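You operate a simulated robot arm through the tools that you are given. There is no shell and no other tool. Be economical: measure what you need, move in short steps, check, and stop when the job is done.

You run a simulated robot arm. Do the job below in one go: nothing can be reset, and whatever is moved stays where it is left.

## Task
Shut the drawer with the green knob.

It is judged by the outcome, as a careful person would: the job done as asked, and still so three seconds after it is handed in. It fails if anything else is knocked over, pushed out of place, dropped, spilled or broken.

## Robot
A 6-joint arm with a two-finger parallel gripper, fixed in place. Base frame: the origin is at the foot of the arm, x ahead of it, y to its left, z up. Lengths are in cm, angles in degrees, forces in N, time in s.
With the tool pointing down near the work surface it reaches from about 10 to 70 cm from the base axis. Its first joint turns from -66.0 to 66.0 degrees. Payload 2.45 kg.
Tool frame: the origin (TCP) lies between the finger pads and is the grasp point; the fingertips stand 2.4 cm ahead of it; z points along the fingers, y is the line along which they close. The gripper opens to 6.8 cm. The fingers are 1.7 cm wide and 1 cm thick; the gripper's body (4 by 7 cm) begins 4.1 cm behind the TCP.
Orientation is that of the tool frame in the base frame, as [roll, pitch, yaw] about the fixed x, y, z axes, in that order (R = Rz(yaw) Ry(pitch) Rx(roll)). With the fingers straight down and closing along the base's y, the tool's x points along the base's -x, its y along +y and its z along -z.

## Interface
- The arm moves only by the tool servo_tool. Its argument "commands" is a list that holds one entry, the list of rows, each a list of 7 numbers: the shift along the tool's x, y, z in units of 100 mm (1.0 is 100 mm), then the turn, a rotation vector about the tool's x, y, z in units of 120 degrees (1.0 is 120 degrees), then the gripper command, from -1 (shut) to 1 (fully open), values between in proportion. In form: [[[tx, ty, tz, ax, ay, az, fingers], ...]]. A call has 1 to 10 rows; each row is the pose to reach, as a shift and turn from the pose commanded when the call began, along the tool's axes at that moment. A call with a number of a shift or a turn outside -1 to 1 is refused whole. A row lasts 0.2 s, in which the tool goes at most 5 cm and 8.6 degrees; a call with a longer step from one row to the next is refused whole, and so is a gripper value outside its range. Where a pose cannot be reached the arm comes as near as it can. A force on the tool above 40 N (or 10 N above the force at the start of the call, whichever is more), or a blocked arm, ends the call early, and 0.2 s more pass. The fingers move at their own pace (about 10.8 cm/s each) and stop on an object; they squeeze with about 38 N. The grip force told is the motor's: it shows also when the fingers shut on nothing. Time passes only in rows, and 0.2 s behind the last, so rows that repeat a pose let the fingers close. It gives the time, the measured TCP pose, the force on the tool (base axes), the opening and the grip force at its end, in the units of the frame above (readings bear some noise), and new pictures: "views" is both (left out), scene, wrist or none.
- Cameras (640 x 400 px; columns grow to the right, rows downward): "scene" is fixed at [15.9, 40.78, 144.22]; the picture's right is [-0.93, -0.37, 0.00], its down [-0.31, 0.76, -0.57] and it looks along [0.21, -0.53, -0.82] (base axes); focal length 319 px, centre (320, 200). "wrist" rides on the gripper at [8.4, 1.1, -7.5] in the tool frame; the picture's right is [-0.13, 0.99, 0.00], its down [-0.60, -0.08, -0.79] and it looks along [-0.79, -0.10, 0.61] (tool axes); focal length 251 px, centre (320, 200). There is no depth. A picture from a camera that has moved, and an enlarged one, comes with that camera's place and axes in the base frame and with its lens. The place of the scene camera against the robot may be out by one fixed shift of up to 2.5 cm in any direction.
- zoom(camera, box): a new picture of the part [left, top, right, bottom] of that camera's present view, enlarged. It takes no simulated time.
- close_job(): hands the job in; it is judged then, once.

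Work in short steps. Places have to be worked out from the pictures, the camera data and where the tool is seen: move nearer, look again, correct. Check each grasp and each placing, and mend what went wrong. You have 90 turns and 170 pictures in all, those below and enlarged ones among them. Open the gripper and draw the arm clear of the work before you hand the job in, unless the task says otherwise; then end with one line.

The tools are called after "Call:" as name(argument=value, ...) on one line, values as JSON. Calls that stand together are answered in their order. servo_tool: Moves the arm, as the interface text tells. Its arguments: {"type":"object","properties":{"commands":{"type":"array","items":{"type":"array","items":{"type":"array","items":{"type":"number"}}}},"views":{"type":"string","enum":["both","scene","wrist","none"]}},"required":["commands"]} The other tools are called the same way: zoom (camera, box) takes an enlarged picture of a part of a camera's view; close_job () hands the job in.

At the start:

```text
t: 0.0
tcp_pos: [50.04, 3.73, 89.61]
tcp_rot: [179.9, 0.0, 180.0]
ft_force: [-1.0, 0.2, -0.5]
opening: 6.81
grasp_force: 0.0
```

scene: 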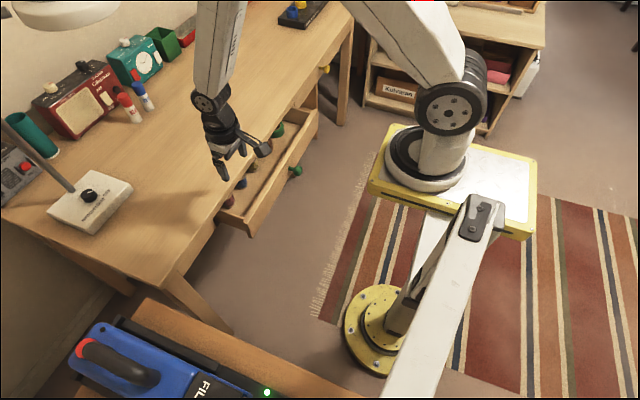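
wrist: 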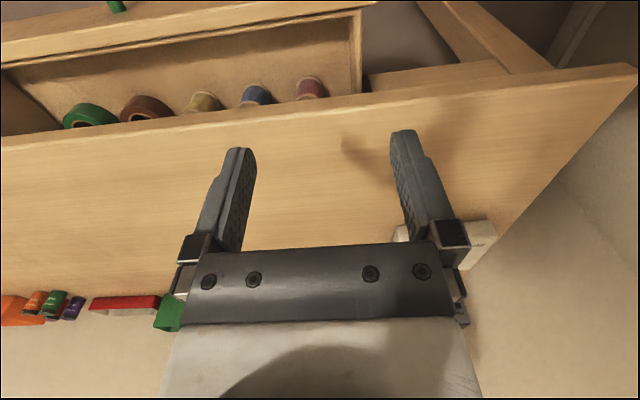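

The drawer stands open on the bench side facing the robot, with a green knob. I take enlarged pictures to locate it.

Call:
zoom(camera="scene", box=[180, 60, 360, 250])

Call:
zoom(camera="wrist", box=[0, 0, 400, 160])

```text
2.11 times, centred on (270, 155) of scene
camera zoom: at [15.9, 40.78, 144.22], right [-0.93, -0.37, 0.0], down [-0.31, 0.76, -0.57], along [0.21, -0.53, -0.82], focal length 672 px, centre (425, 295)
```

zoom: 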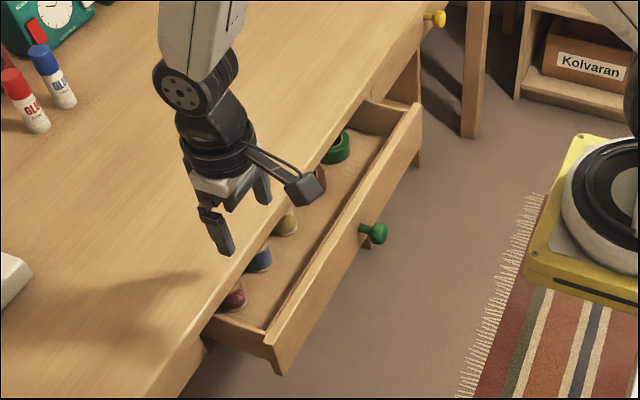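

```text
1.60 times, centred on (200, 80) of wrist
camera zoom: at [41.5, 4.64, 97.1], right [0.13, 0.99, 0.0], down [0.6, -0.08, 0.79], along [0.79, -0.1, -0.61], focal length 402 px, centre (512, 392)
```

zoom: 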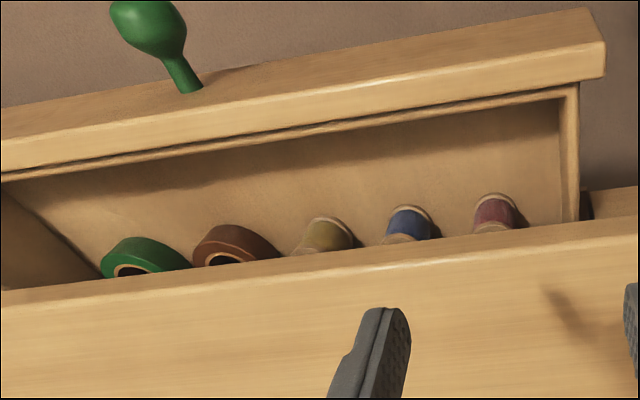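

The two rays to the knob are almost parallel, so depth is unclear. I back the arm away and up to view the drawer from another place with the wrist camera.

Call:
servo_tool(commands=[[[0.25, -0.25, -0.15, 0, 0, 0, -1], [0.5, -0.5, -0.3, 0, 0, 0, -1], [0.75, -0.75, -0.45, 0, 0, 0, -1], [1.0, -1.0, -0.6, 0, 0, 0, -1], [1.0, -1.0, -0.6, 0, 0, 0, -1]]])

```text
t: 1.2
tcp_pos: [40.1, -6.46, 95.66]
tcp_rot: [180.0, 0.0, -180.0]
ft_force: [-0.4, 0.0, -0.9]
opening: 0.01
grasp_force: 24.4
camera wrist: at [31.52, -5.5, 103.12], right [0.13, 0.99, 0.0], down [0.6, -0.08, 0.79], along [0.79, -0.1, -0.61], focal length 251 px, centre (320, 200)
```

scene: 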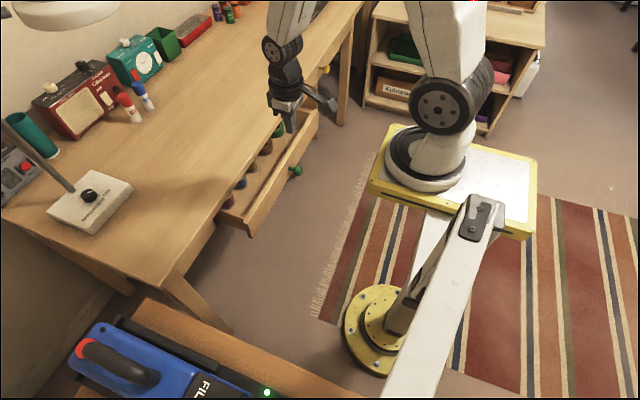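
wrist: 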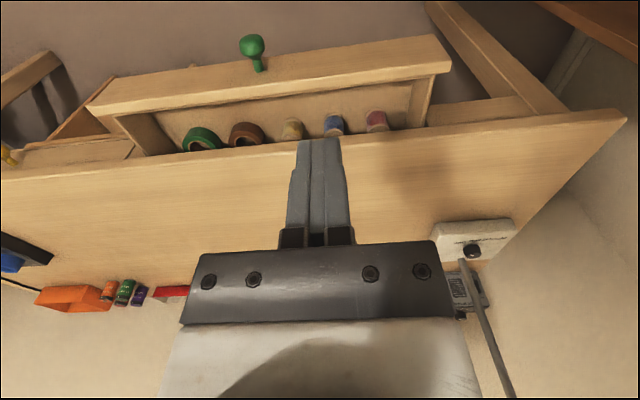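

Triangulating gives the knob at about (44.5, -16, 66.5). I zoom in to get the drawer front's edges and its direction.

Call:
zoom(camera="wrist", box=[80, 0, 480, 180])

```text
1.60 times, centred on (280, 90) of wrist
camera zoom: at [31.52, -5.5, 103.12], right [0.13, 0.99, 0.0], down [0.6, -0.08, 0.79], along [0.79, -0.1, -0.61], focal length 402 px, centre (384, 376)
```

zoom: 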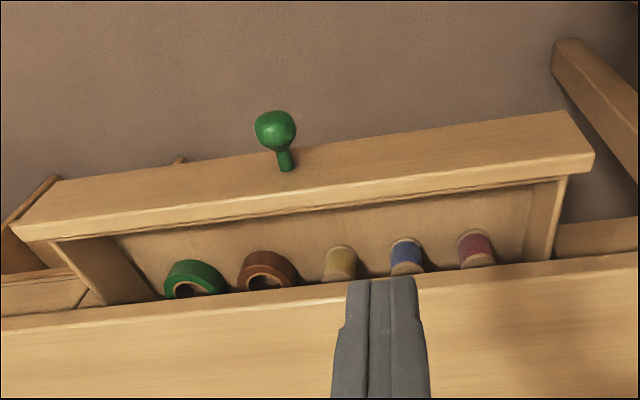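

The drawer front runs along y at x≈48.5, top z≈69.3, with the knob bulb spanning x≈42.5–46.5 at y≈-16.3. I move in front of the knob (x≈35) with fingers down and shut, and descend partway.

Call:
servo_tool(commands=[[[0.17, -0.33, 0.1, 0, 0, 0, -1], [0.34, -0.66, 0.3, 0, 0, 0, -1], [0.5, -0.98, 0.5, 0, 0, 0, -1], [0.5, -0.98, 0.8, 0, 0, 0, -1], [0.5, -0.98, 1.0, 0, 0, 0, -1], [0.5, -0.98, 1.0, 0, 0, 0, -1]]])

```text
t: 2.6
tcp_pos: [35.16, -16.11, 85.47]
tcp_rot: [180.0, 0.0, 180.0]
ft_force: [1.1, 0.3, -0.3]
opening: 0.0
grasp_force: 23.1
camera wrist: at [26.6, -15.16, 93.07], right [0.13, 0.99, 0.0], down [0.6, -0.08, 0.79], along [0.79, -0.1, -0.61], focal length 251 px, centre (320, 200)
```

scene: 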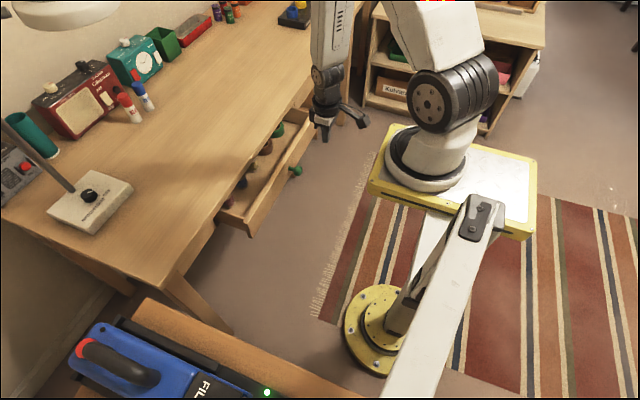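
wrist: 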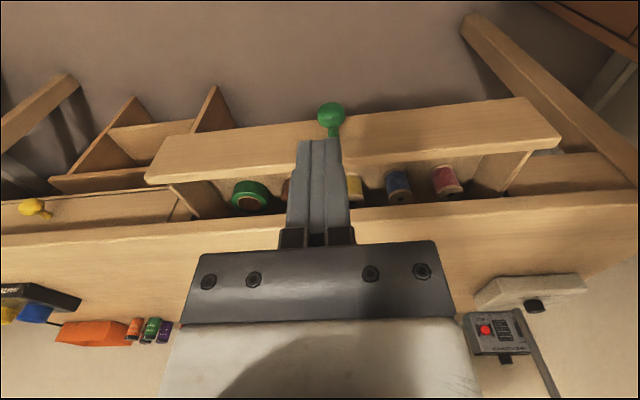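

The knob now triangulates to (44.3, -16.0, 66.9), directly ahead of the fingers. I descend most of the way at x≈35.

Call:
servo_tool(commands=[[[0, 0, 0.3, 0, 0, 0, -1], [0, 0, 0.6, 0, 0, 0, -1], [0, 0, 0.95, 0, 0, 0, -1], [0, 0, 0.95, 0, 0, 0, -1]]], views="none")

Call:
servo_tool(commands=[[[0, 0, 0.3, 0, 0, 0, -1], [0, 0, 0.6, 0, 0, 0, -1], [0, 0, 0.9, 0, 0, 0, -1], [0, 0, 0.9, 0, 0, 0, -1]]])

```text
t: 3.6
tcp_pos: [35.03, -16.03, 76.03]
tcp_rot: [-180.0, 0.0, -179.9]
ft_force: [0.3, 0.3, -0.4]
opening: 0.03
grasp_force: 23.9
```

```text
t: 4.6
tcp_pos: [35.13, -16.02, 67.14]
tcp_rot: [-180.0, 0.0, 179.9]
ft_force: [0.7, -0.1, 0.8]
opening: 0.0
grasp_force: 24.0
camera wrist: at [26.6, -15.08, 74.55], right [0.13, 0.99, 0.0], down [0.6, -0.08, 0.79], along [0.79, -0.1, -0.61], focal length 251 px, centre (320, 200)
```

scene: 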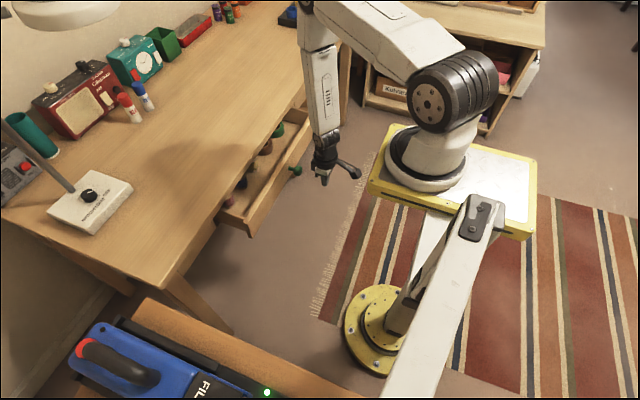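
wrist: 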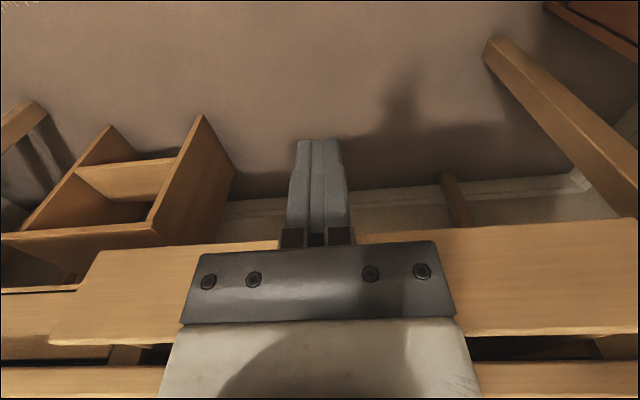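

The fingers are level with the knob. I move forward gently until contact, about x≈41.5, then start pushing slowly so the items in the drawer don't shift.

Call:
servo_tool(commands=[[[-0.2, 0, 0, 0, 0, 0, -1], [-0.4, 0, 0, 0, 0, 0, -1], [-0.5, 0, 0, 0, 0, 0, -1], [-0.56, 0, 0, 0, 0, 0, -1], [-0.6, 0, 0, 0, 0, 0, -1], [-0.64, 0, 0, 0, 0, 0, -1], [-0.68, 0, 0, 0, 0, 0, -1], [-0.72, 0, 0, 0, 0, 0, -1], [-0.76, 0, 0, 0, 0, 0, -1], [-0.8, 0, 0, 0, 0, 0, -1]]])

```text
t: 6.8
tcp_pos: [43.03, -16.06, 67.07]
tcp_rot: [-179.9, 0.0, -179.9]
ft_force: [-1.4, 0.6, 1.4]
opening: 0.01
grasp_force: 23.4
camera wrist: at [34.45, -15.13, 74.53], right [0.13, 0.99, 0.0], down [0.6, -0.08, 0.79], along [0.79, -0.1, -0.61], focal length 251 px, centre (320, 200)
```

scene: 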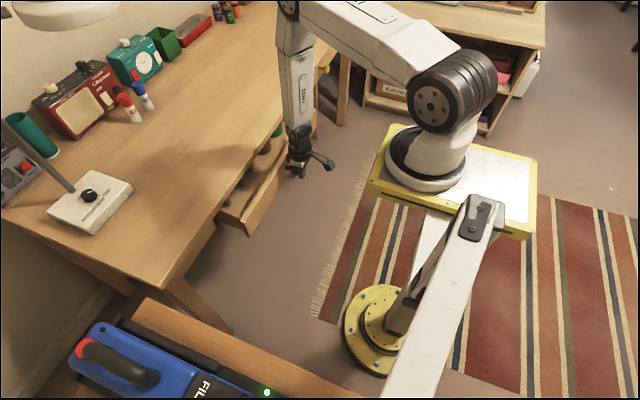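
wrist: 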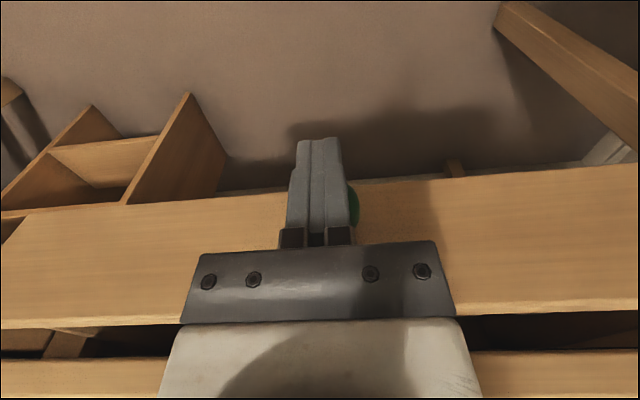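

The force is still low and the drawer is sliding in with the knob against the fingers. I continue slowly.

Call:
servo_tool(commands=[[[-0.04, 0, 0, 0, 0, 0, -1], [-0.08, 0, 0, 0, 0, 0, -1], [-0.12, 0, 0, 0, 0, 0, -1], [-0.16, 0, 0, 0, 0, 0, -1], [-0.2, 0, 0, 0, 0, 0, -1], [-0.24, 0, 0, 0, 0, 0, -1], [-0.28, 0, 0, 0, 0, 0, -1], [-0.32, 0, 0, 0, 0, 0, -1], [-0.36, 0, 0, 0, 0, 0, -1], [-0.4, 0, 0, 0, 0, 0, -1]]])

```text
t: 9.0
tcp_pos: [47.01, -16.19, 67.02]
tcp_rot: [-179.9, 0.0, -179.9]
ft_force: [-0.8, 0.2, -0.2]
opening: 0.02
grasp_force: 23.2
camera wrist: at [38.5, -15.14, 74.62], right [0.13, 0.99, 0.0], down [0.6, -0.08, 0.79], along [0.79, -0.1, -0.61], focal length 251 px, centre (320, 200)
```

scene: 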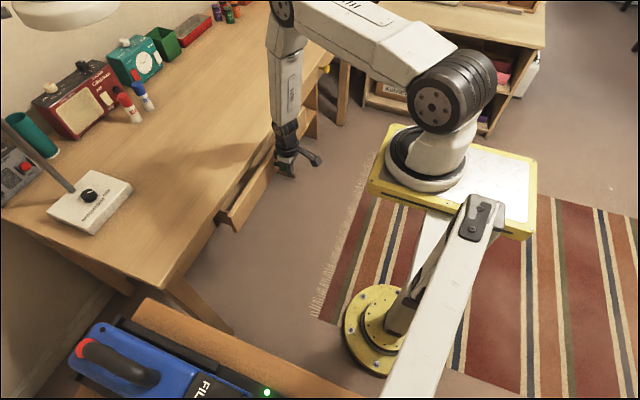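
wrist: 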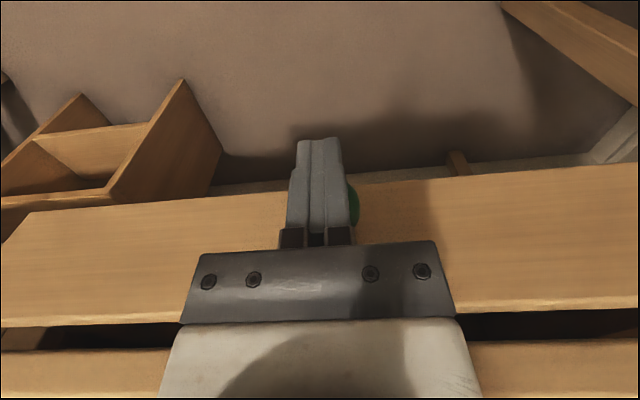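

The drawer moved with the tool by 4 cm; a gap remains. I continue at the same pace.

Call:
servo_tool(commands=[[[-0.04, 0, 0, 0, 0, 0, -1], [-0.08, 0, 0, 0, 0, 0, -1], [-0.12, 0, 0, 0, 0, 0, -1], [-0.16, 0, 0, 0, 0, 0, -1], [-0.2, 0, 0, 0, 0, 0, -1], [-0.24, 0, 0, 0, 0, 0, -1], [-0.28, 0, 0, 0, 0, 0, -1], [-0.32, 0, 0, 0, 0, 0, -1], [-0.36, 0, 0, 0, 0, 0, -1], [-0.4, 0, 0, 0, 0, 0, -1]]])

```text
t: 11.2
tcp_pos: [51.12, -16.28, 67.16]
tcp_rot: [179.9, 0.1, 179.9]
ft_force: [0.6, -0.4, 0.6]
opening: 0.0
grasp_force: 23.7
camera wrist: at [42.54, -15.19, 74.63], right [0.13, 0.99, 0.0], down [0.6, -0.08, 0.79], along [0.79, -0.1, -0.61], focal length 251 px, centre (320, 200)
```

scene: 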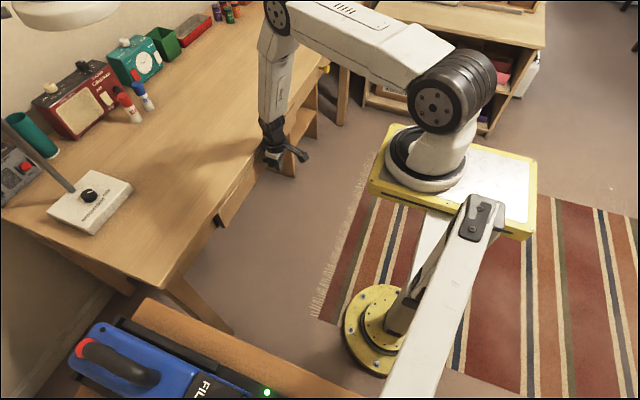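
wrist: 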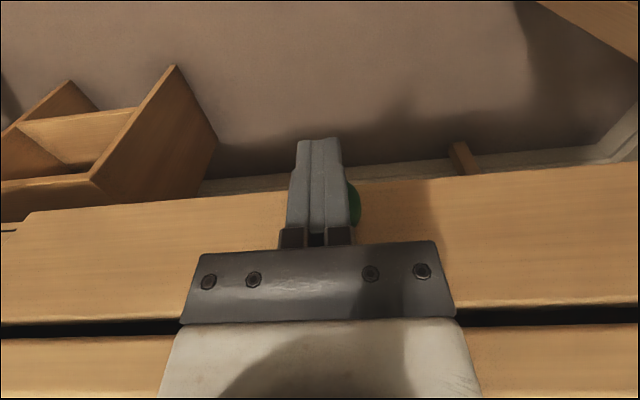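

A narrow gap remains. I keep pushing in small steps and expect a rise in force at the end stop.

Call:
servo_tool(commands=[[[-0.03, 0, 0, 0, 0, 0, -1], [-0.06, 0, 0, 0, 0, 0, -1], [-0.09, 0, 0, 0, 0, 0, -1], [-0.12, 0, 0, 0, 0, 0, -1], [-0.15, 0, 0, 0, 0, 0, -1], [-0.18, 0, 0, 0, 0, 0, -1], [-0.21, 0, 0, 0, 0, 0, -1], [-0.24, 0, 0, 0, 0, 0, -1], [-0.27, 0, 0, 0, 0, 0, -1], [-0.3, 0, 0, 0, 0, 0, -1]]])

```text
t: 12.3
tcp_pos: [51.77, -16.08, 66.98]
tcp_rot: [179.7, -0.7, 179.8]
ft_force: [-4.0, -0.5, 0.9]
opening: 0.02
grasp_force: 23.4
stopped in row 5: the force on the tool passed its limit (the readings are from after the stop); the commanded pose is now the measured one
camera wrist: at [43.34, -15.09, 74.57], right [0.13, 0.99, 0.0], down [0.61, -0.08, 0.78], along [0.78, -0.1, -0.62], focal length 251 px, centre (320, 200)
```

scene: 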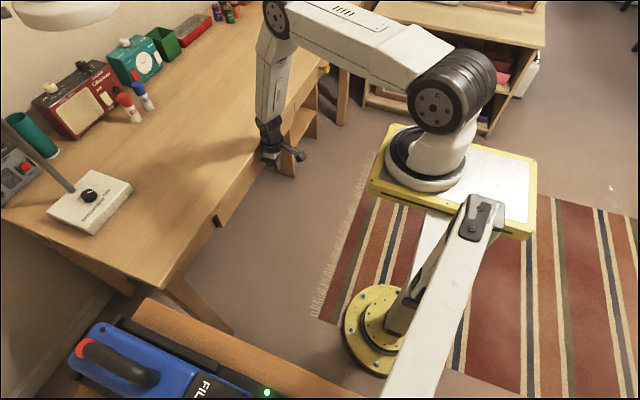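
wrist: 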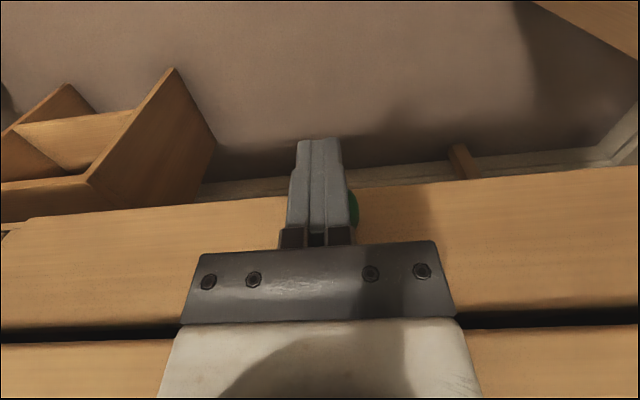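

A firm stop was met at x≈52. I back off and raise to check whether the drawer is flush or something blocked it.

Call:
servo_tool(commands=[[[0.3, 0, 0, 0, 0, 0, -1], [0.7, 0, 0, 0, 0, 0, -1], [1.0, 0, -0.2, 0, 0, 0, -1], [1.0, 0, -0.5, 0, 0, 0, -1], [1.0, 0, -0.9, 0, 0, 0, -1], [1.0, 0, -0.9, 0, 0, 0, -1]]])

```text
t: 13.7
tcp_pos: [42.09, -16.2, 76.02]
tcp_rot: [179.7, -0.6, 179.8]
ft_force: [-0.7, 0.3, 0.2]
opening: 0.0
grasp_force: 23.9
camera wrist: at [33.62, -15.17, 83.6], right [0.13, 0.99, 0.0], down [0.61, -0.08, 0.79], along [0.78, -0.1, -0.62], focal length 251 px, centre (320, 200)
```

scene: 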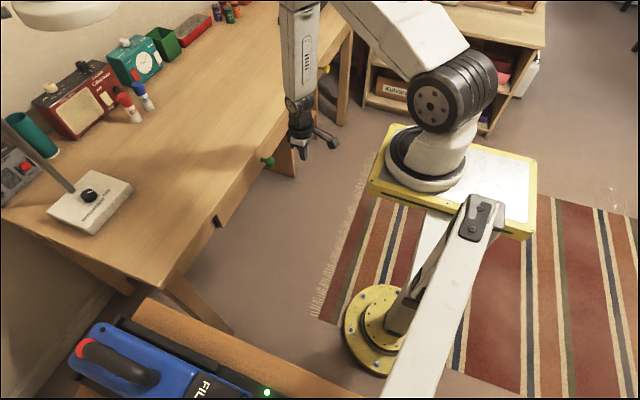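
wrist: 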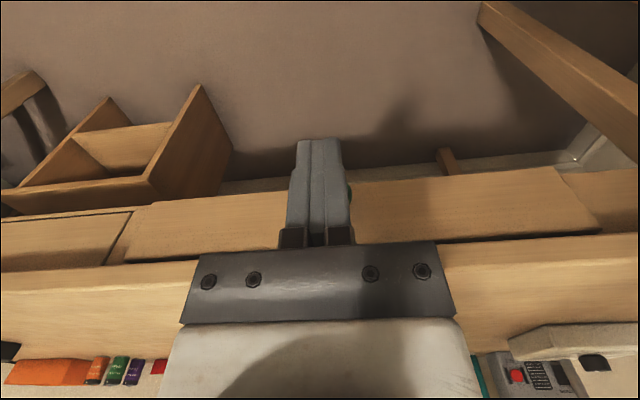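

I zoom in to compare the front with its neighbour.

Call:
zoom(camera="wrist", box=[40, 170, 240, 295])

Call:
zoom(camera="wrist", box=[440, 140, 640, 265])

Call:
zoom(camera="scene", box=[190, 130, 310, 240])

```text
3.20 times, centred on (140, 232) of wrist
camera zoom: at [33.62, -15.17, 83.6], right [0.13, 0.99, 0.0], down [0.61, -0.08, 0.79], along [0.78, -0.1, -0.62], focal length 805 px, centre (896, 96)
```

zoom: 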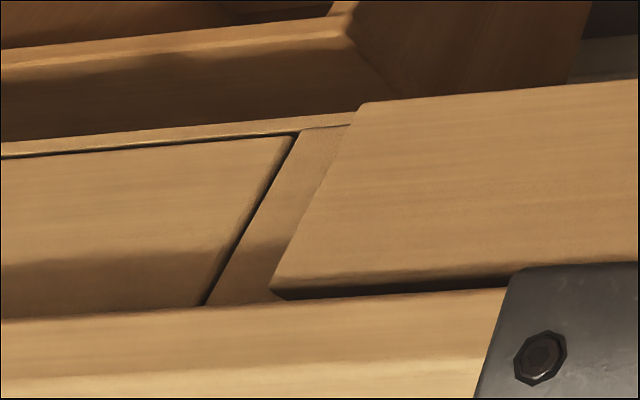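

```text
3.20 times, centred on (540, 202) of wrist
camera zoom: at [33.62, -15.17, 83.6], right [0.13, 0.99, 0.0], down [0.61, -0.08, 0.79], along [0.78, -0.1, -0.62], focal length 805 px, centre (-384, 192)
```

zoom: 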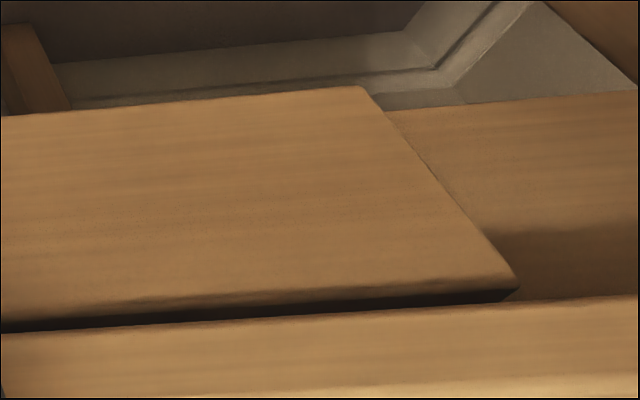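

```text
3.64 times, centred on (250, 185) of scene
camera zoom: at [15.9, 40.78, 144.22], right [-0.93, -0.37, 0.0], down [-0.31, 0.76, -0.57], along [0.21, -0.53, -0.82], focal length 1161 px, centre (574, 254)
```

zoom: 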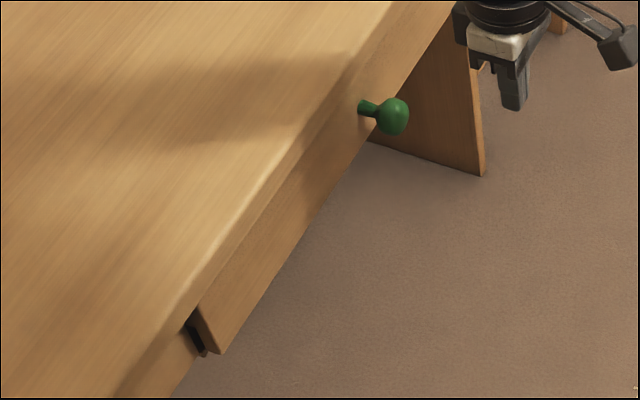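

The green front still stands proud of the frame and of the yellow drawer. I need a close look at its end to see whether there is still a gap.

Call:
zoom(camera="scene", box=[195, 195, 245, 235])

Call:
zoom(camera="wrist", box=[540, 160, 640, 240])

Call:
zoom(camera="wrist", box=[100, 190, 180, 270])

```text
10.00 times, centred on (220, 215) of scene
camera zoom: at [15.9, 40.78, 144.22], right [-0.93, -0.37, 0.0], down [-0.31, 0.76, -0.57], along [0.21, -0.53, -0.82], focal length 3193 px, centre (1320, 50)
```

zoom: 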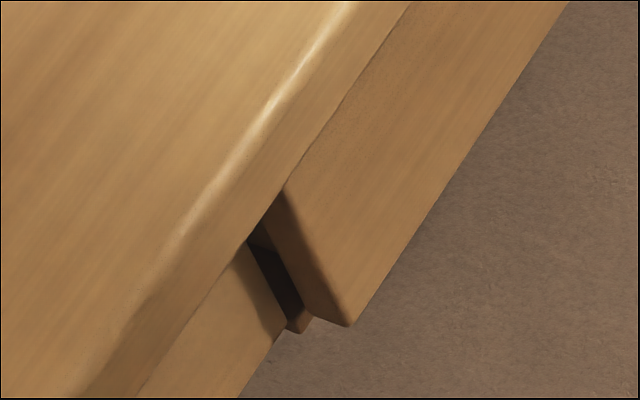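

```text
5.00 times, centred on (590, 200) of wrist
camera zoom: at [33.62, -15.17, 83.6], right [0.13, 0.99, 0.0], down [0.61, -0.08, 0.79], along [0.78, -0.1, -0.62], focal length 1257 px, centre (-1030, 200)
```

zoom: 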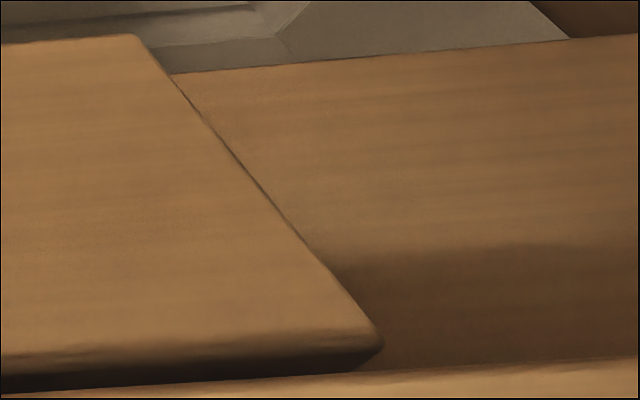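

```text
5.00 times, centred on (140, 230) of wrist
camera zoom: at [33.62, -15.17, 83.6], right [0.13, 0.99, 0.0], down [0.61, -0.08, 0.79], along [0.78, -0.1, -0.62], focal length 1257 px, centre (1220, 50)
```

zoom: 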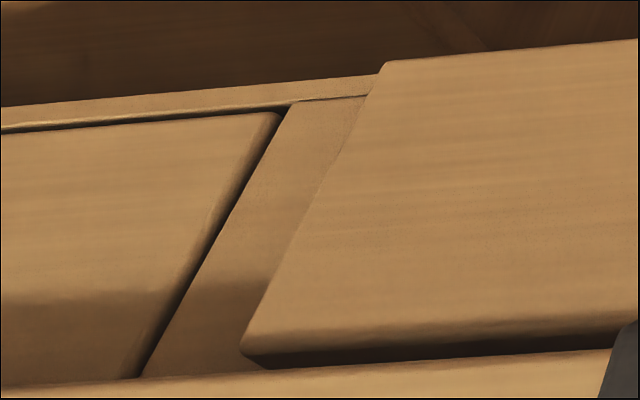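

The front still sits about 2 cm proud with a dark gap behind it, so it isn't shut. I tilt the tool about 50° so the fingertips point forward; this keeps the gripper body off the tabletop and lets the wrist camera see the gap from the front.

Call:
servo_tool(commands=[[[0, 0, 0, 0, -0.06, 0, -1], [0, 0, 0, 0, -0.12, 0, -1], [0, 0, 0, 0, -0.18, 0, -1], [0, 0, 0, 0, -0.24, 0, -1], [0, 0, 0, 0, -0.3, 0, -1], [0, 0, 0, 0, -0.36, 0, -1], [0, 0, 0, 0, -0.42, 0, -1], [0, 0, 0, 0, -0.42, 0, -1]]])

```text
t: 15.5
tcp_pos: [42.01, -16.19, 76.07]
tcp_rot: [179.6, 49.8, 179.6]
ft_force: [-0.5, 0.6, -0.2]
opening: 0.01
grasp_force: 23.3
out of reach, approached as far as the arm can: row 1
camera wrist: at [30.66, -15.07, 74.46], right [0.08, 0.99, 0.1], down [-0.22, -0.08, 0.97], along [0.97, -0.1, 0.21], focal length 251 px, centre (320, 200)
```

scene: 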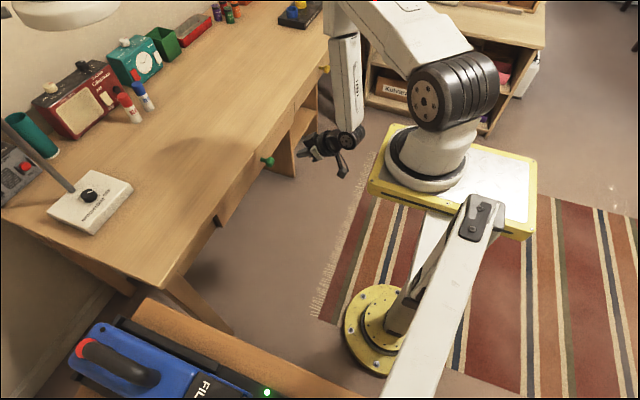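
wrist: 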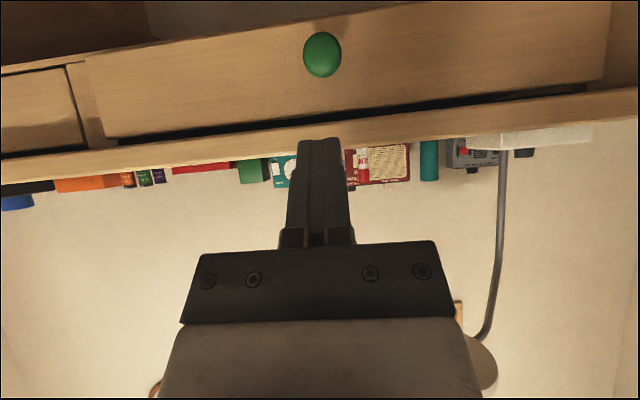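

The camera now looks straight at the front. I zoom into the gap above the drawer.

Call:
zoom(camera="wrist", box=[80, 80, 340, 180])

Call:
zoom(camera="wrist", box=[340, 40, 640, 160])

```text
2.46 times, centred on (210, 130) of wrist
camera zoom: at [30.66, -15.07, 74.46], right [0.08, 0.99, 0.1], down [-0.22, -0.08, 0.97], along [0.97, -0.1, 0.21], focal length 619 px, centre (591, 372)
```

zoom: 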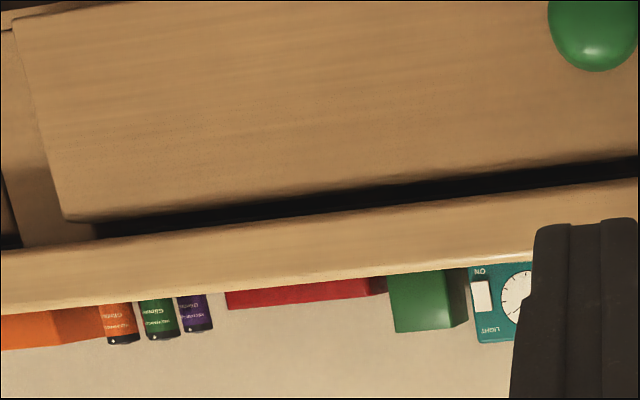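

```text
2.13 times, centred on (490, 100) of wrist
camera zoom: at [30.66, -15.07, 74.46], right [0.08, 0.99, 0.1], down [-0.22, -0.08, 0.97], along [0.97, -0.1, 0.21], focal length 536 px, centre (-43, 413)
```

zoom: 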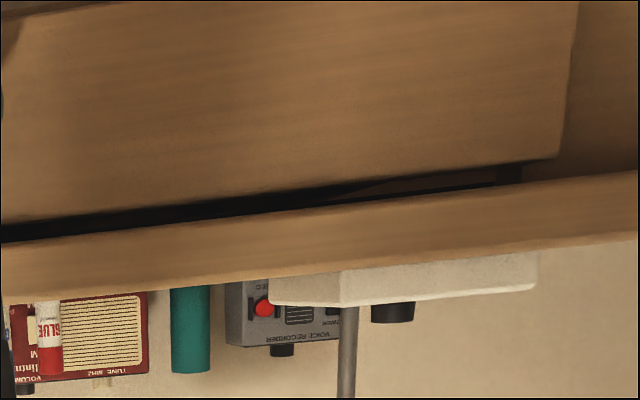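

Nothing visibly jams the gap. I lower the tilted tool to knob height and approach the knob.

Call:
servo_tool(commands=[[[0.31, 0, 0.265, 0, 0, 0, -1], [0.626, 0, 0.529, 0, 0, 0, -1], [0.43, 0, 0.76, 0, 0, 0, -1], [0.304, 0, 0.911, 0, 0, 0, -1], [0.304, 0, 0.911, 0, 0, 0, -1]]])

```text
t: 16.7
tcp_pos: [46.93, -16.06, 67.97]
tcp_rot: [179.6, 49.6, 179.5]
ft_force: [-0.3, 1.0, 1.3]
opening: 0.0
grasp_force: 23.3
camera wrist: at [35.58, -14.98, 66.31], right [0.09, 0.99, 0.1], down [-0.21, -0.08, 0.97], along [0.97, -0.11, 0.21], focal length 251 px, centre (320, 200)
```

scene: 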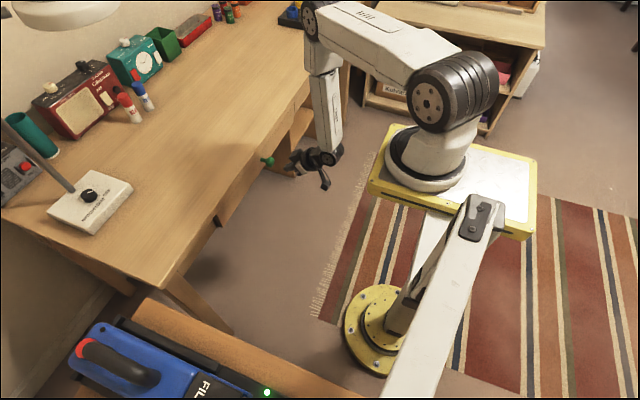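
wrist: 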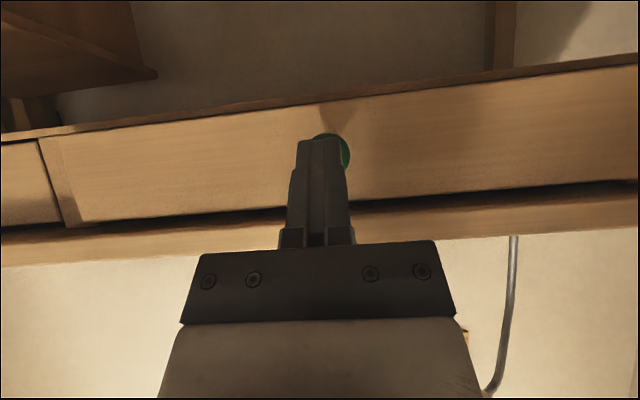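

The fingertips are right in front of the knob. I push along +x with a small +y correction, using fine steps.

Call:
servo_tool(commands=[[[-0.13, 0.04, 0.153, 0, 0, 0, -1], [-0.2, 0.04, 0.237, 0, 0, 0, -1], [-0.226, 0.04, 0.267, 0, 0, 0, -1], [-0.239, 0.04, 0.283, 0, 0, 0, -1], [-0.252, 0.04, 0.298, 0, 0, 0, -1], [-0.265, 0.04, 0.313, 0, 0, 0, -1], [-0.277, 0.04, 0.328, 0, 0, 0, -1], [-0.29, 0.04, 0.344, 0, 0, 0, -1], [-0.303, 0.04, 0.359, 0, 0, 0, -1], [-0.316, 0.04, 0.374, 0, 0, 0, -1]]])

```text
t: 18.9
tcp_pos: [51.9, -15.61, 67.79]
tcp_rot: [179.5, 49.8, 179.6]
ft_force: [-1.6, 1.1, -0.5]
opening: 0.0
grasp_force: 23.7
camera wrist: at [40.62, -14.63, 66.3], right [0.08, 0.99, 0.1], down [-0.22, -0.08, 0.97], along [0.97, -0.1, 0.21], focal length 251 px, centre (320, 200)
```

scene: 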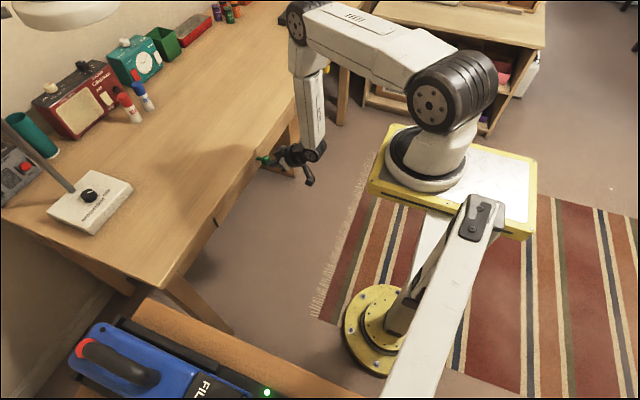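
wrist: 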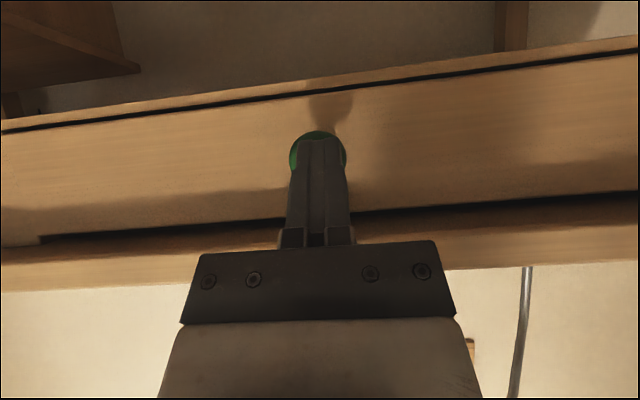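

The force is low and the drawer is moving again, so the earlier stop was probably the gripper touching the table edge. I continue.

Call:
servo_tool(commands=[[[-0.013, 0, 0.015, 0, 0, 0, -1], [-0.026, 0, 0.031, 0, 0, 0, -1], [-0.039, 0, 0.046, 0, 0, 0, -1], [-0.052, 0, 0.061, 0, 0, 0, -1], [-0.065, 0, 0.076, 0, 0, 0, -1], [-0.077, 0, 0.092, 0, 0, 0, -1], [-0.09, 0, 0.107, 0, 0, 0, -1], [-0.103, 0, 0.122, 0, 0, 0, -1], [-0.116, 0, 0.138, 0, 0, 0, -1]]])

```text
t: 20.0
tcp_pos: [52.23, -15.65, 67.72]
tcp_rot: [179.3, 49.1, 178.9]
ft_force: [-4.4, -0.9, 2.9]
opening: 0.01
grasp_force: 23.5
stopped in row 5: the force on the tool passed its limit (the readings are from after the stop); the commanded pose is now the measured one
camera wrist: at [40.9, -14.55, 66.19], right [0.09, 0.99, 0.11], down [-0.2, -0.09, 0.98], along [0.97, -0.11, 0.19], focal length 251 px, centre (320, 200)
```

scene: 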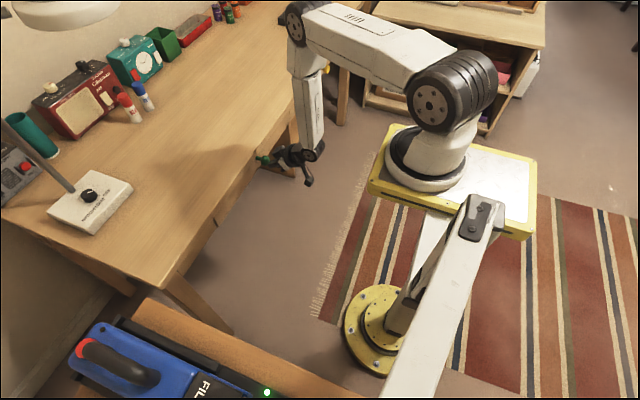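
wrist: 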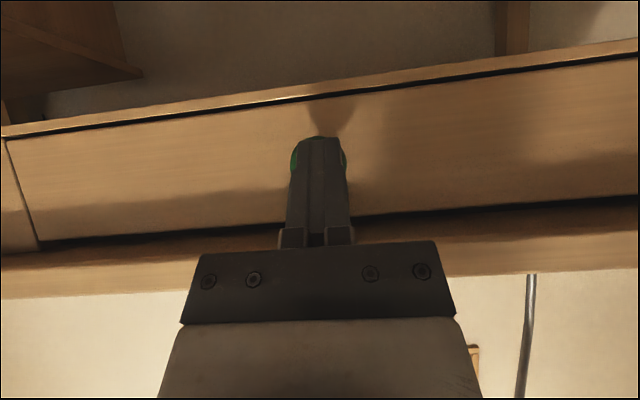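

It looks flush now with a solid end stop. I back off and inspect.

Call:
servo_tool(commands=[[[0.19, 0, -0.23, 0, 0, 0, -1], [0.45, 0, -0.53, 0, 0, 0, -1], [0.7, 0, -0.83, 0, 0, 0, -1], [0.44, 0, -0.99, 0, 0, 0, 0.5], [0.44, 0, -0.99, 0, 0, 0, 1], [0.44, 0, -0.99, 0, 0, 0, 1]]])

Call:
zoom(camera="scene", box=[190, 130, 310, 240])

Call:
zoom(camera="scene", box=[195, 195, 245, 235])

```text
t: 21.4
tcp_pos: [41.96, -15.54, 70.6]
tcp_rot: [179.3, 49.1, 179.1]
ft_force: [-0.6, -1.3, -0.7]
opening: 6.8
grasp_force: 0.1
camera wrist: at [30.63, -14.39, 69.2], right [0.09, 0.99, 0.11], down [-0.2, -0.09, 0.97], along [0.97, -0.11, 0.2], focal length 251 px, centre (320, 200)
```

scene: 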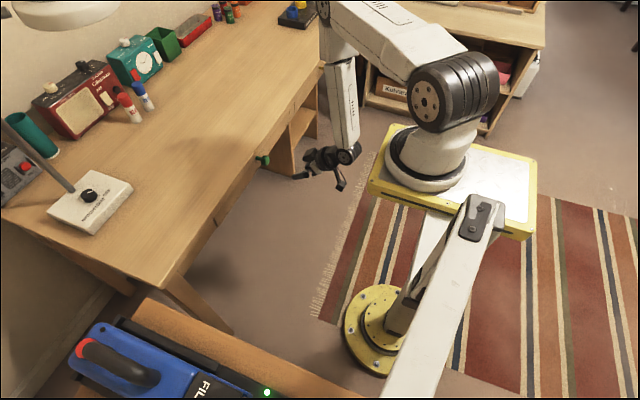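
wrist: 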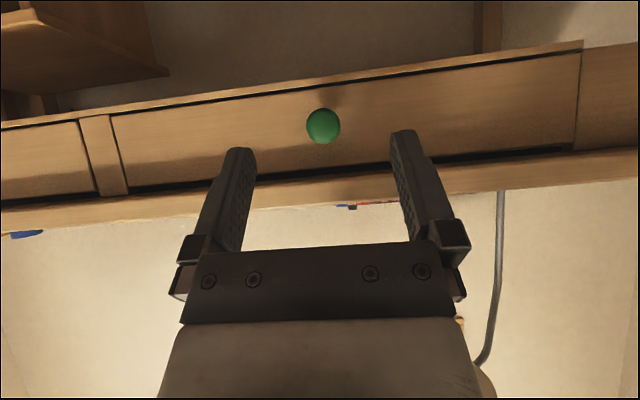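

```text
3.64 times, centred on (250, 185) of scene
camera zoom: at [15.9, 40.78, 144.22], right [-0.93, -0.37, 0.0], down [-0.31, 0.76, -0.57], along [0.21, -0.53, -0.82], focal length 1161 px, centre (574, 254)
```

zoom: 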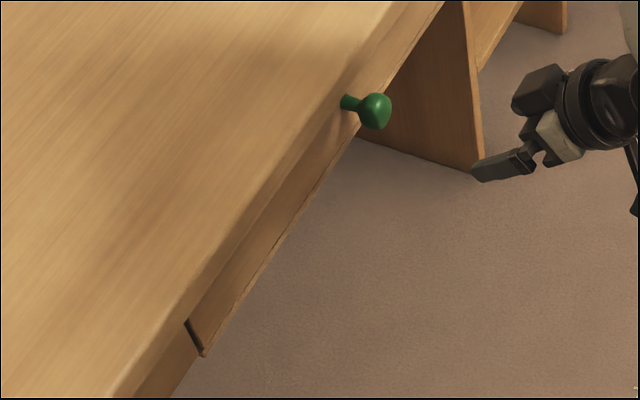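

```text
10.00 times, centred on (220, 215) of scene
camera zoom: at [15.9, 40.78, 144.22], right [-0.93, -0.37, 0.0], down [-0.31, 0.76, -0.57], along [0.21, -0.53, -0.82], focal length 3193 px, centre (1320, 50)
```

zoom: 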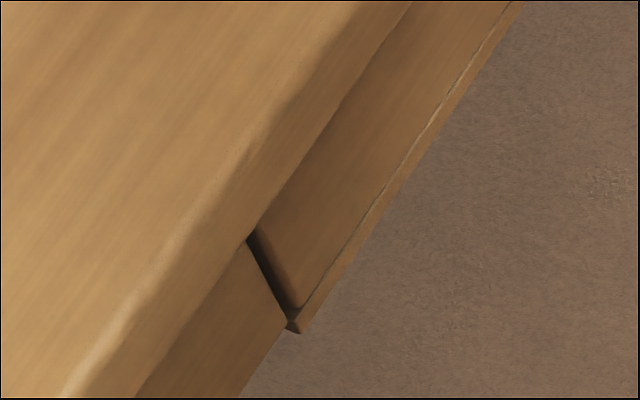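

The front now sits in its opening. I compare its depth with the yellow drawer beside it.

Call:
zoom(camera="wrist", box=[50, 100, 150, 210])

Call:
zoom(camera="wrist", box=[520, 20, 640, 170])

```text
3.64 times, centred on (100, 155) of wrist
camera zoom: at [30.63, -14.39, 69.2], right [0.09, 0.99, 0.11], down [-0.2, -0.09, 0.97], along [0.97, -0.11, 0.2], focal length 914 px, centre (1120, 364)
```

zoom: 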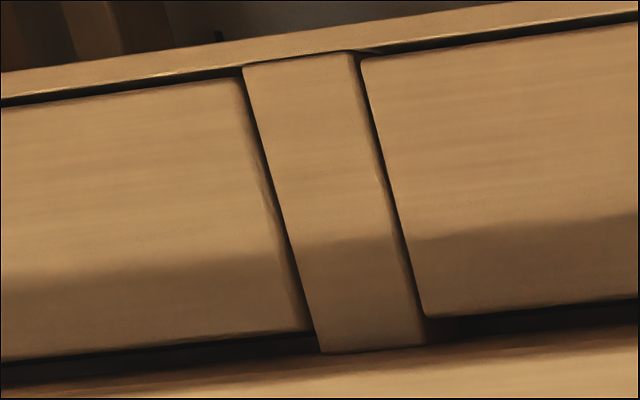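

```text
2.67 times, centred on (580, 95) of wrist
camera zoom: at [30.63, -14.39, 69.2], right [0.09, 0.99, 0.11], down [-0.2, -0.09, 0.97], along [0.97, -0.11, 0.2], focal length 670 px, centre (-373, 480)
```

zoom: 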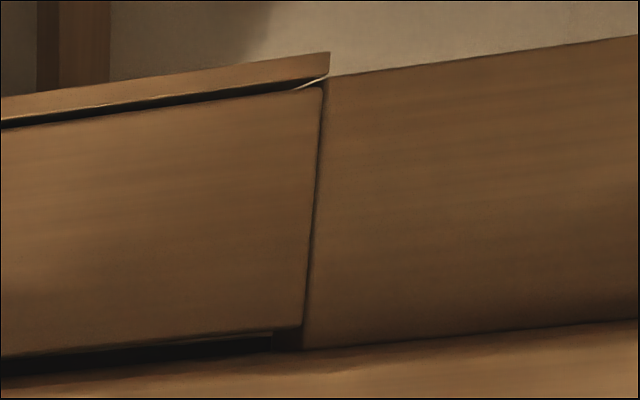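

It looks flush with the post and the yellow drawer. As confirmation I give one more straight push to see whether the stop is at the same depth.

Call:
servo_tool(commands=[[[0.21, 0, 0.18, 0, 0, 0, -1], [-0.05, 0, 0.48, 0, 0, 0, -1], [-0.31, 0, 0.78, 0, 0, 0, -1], [-0.38, 0, 0.86, 0, 0, 0, -1], [-0.38, 0, 0.86, 0, 0, 0, -1]]], views="none")

Call:
servo_tool(commands=[[[-0.02, 0, 0.023, 0, 0, 0, -1], [-0.04, 0, 0.046, 0, 0, 0, -1], [-0.06, 0, 0.069, 0, 0, 0, -1], [-0.08, 0, 0.092, 0, 0, 0, -1], [-0.1, 0, 0.115, 0, 0, 0, -1], [-0.12, 0, 0.138, 0, 0, 0, -1], [-0.14, 0, 0.161, 0, 0, 0, -1], [-0.16, 0, 0.184, 0, 0, 0, -1]]], views="wrist")

```text
t: 22.6
tcp_pos: [50.93, -15.59, 67.96]
tcp_rot: [179.2, 49.1, 179.0]
ft_force: [-0.6, -0.2, 0.3]
opening: 0.0
grasp_force: 23.1
```

```text
t: 24.1
tcp_pos: [52.23, -15.58, 67.7]
tcp_rot: [178.7, 48.3, 178.5]
ft_force: [-4.2, -1.1, 2.5]
opening: 0.02
grasp_force: 23.9
stopped in row 7: the force on the tool passed its limit (the readings are from after the stop); the commanded pose is now the measured one
camera wrist: at [40.9, -14.36, 66.49], right [0.1, 0.99, 0.11], down [-0.19, -0.09, 0.98], along [0.98, -0.12, 0.18], focal length 251 px, centre (320, 200)
```

wrist: 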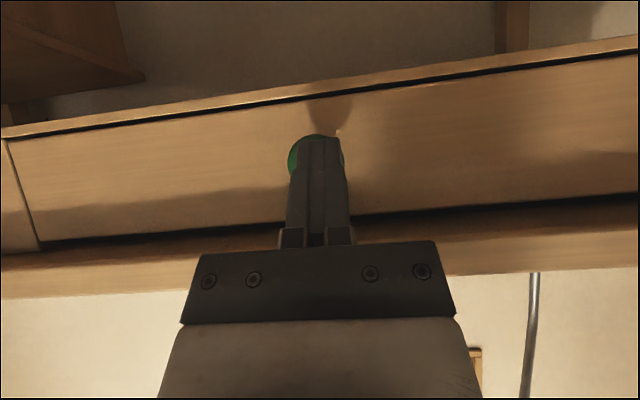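

The stop came at exactly the same depth (52.23), so the drawer is fully shut. I withdraw, open the gripper and check once more.

Call:
servo_tool(commands=[[[0.19, 0, -0.23, 0, 0, 0, -1], [0.45, 0, -0.53, 0, 0, 0, -1], [0.7, 0, -0.83, 0, 0, 0, 0], [0.44, 0, -0.99, 0, 0, 0, 0.5], [0.2, 0, -0.99, 0, 0, 0, 1], [0.2, 0, -0.99, 0, 0, 0, 1], [0.2, 0, -0.99, 0, 0, 0, 1]]])

```text
t: 25.8
tcp_pos: [43.35, -15.44, 72.81]
tcp_rot: [178.8, 48.4, 178.5]
ft_force: [0.3, 0.1, -0.3]
opening: 6.8
grasp_force: 0.2
camera wrist: at [32.14, -14.4, 71.56], right [0.1, 0.99, 0.11], down [-0.19, -0.09, 0.98], along [0.98, -0.12, 0.18], focal length 251 px, centre (320, 200)
```

scene: 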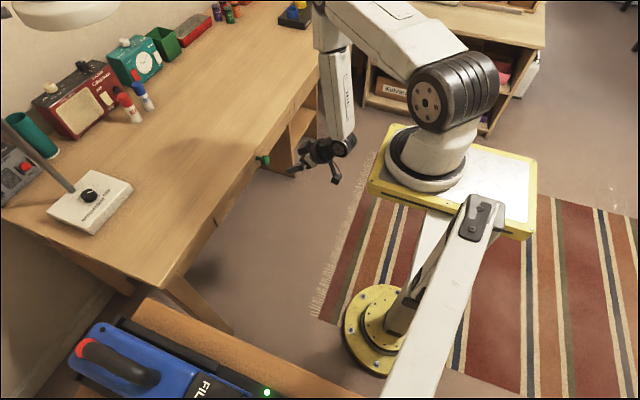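
wrist: 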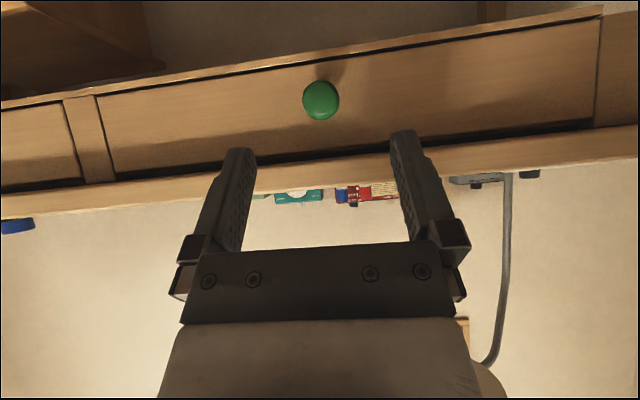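

The drawer is flush, the other items are unmoved, and the gripper is open and clear. I hand the job in.

Call:
close_job()

```text
The job is handed in.
```

The drawer with the green knob is shut, flush with its neighbour; a second push met the stop at the same depth, and nothing on the bench looks moved, though I couldn't see the items inside the drawer.
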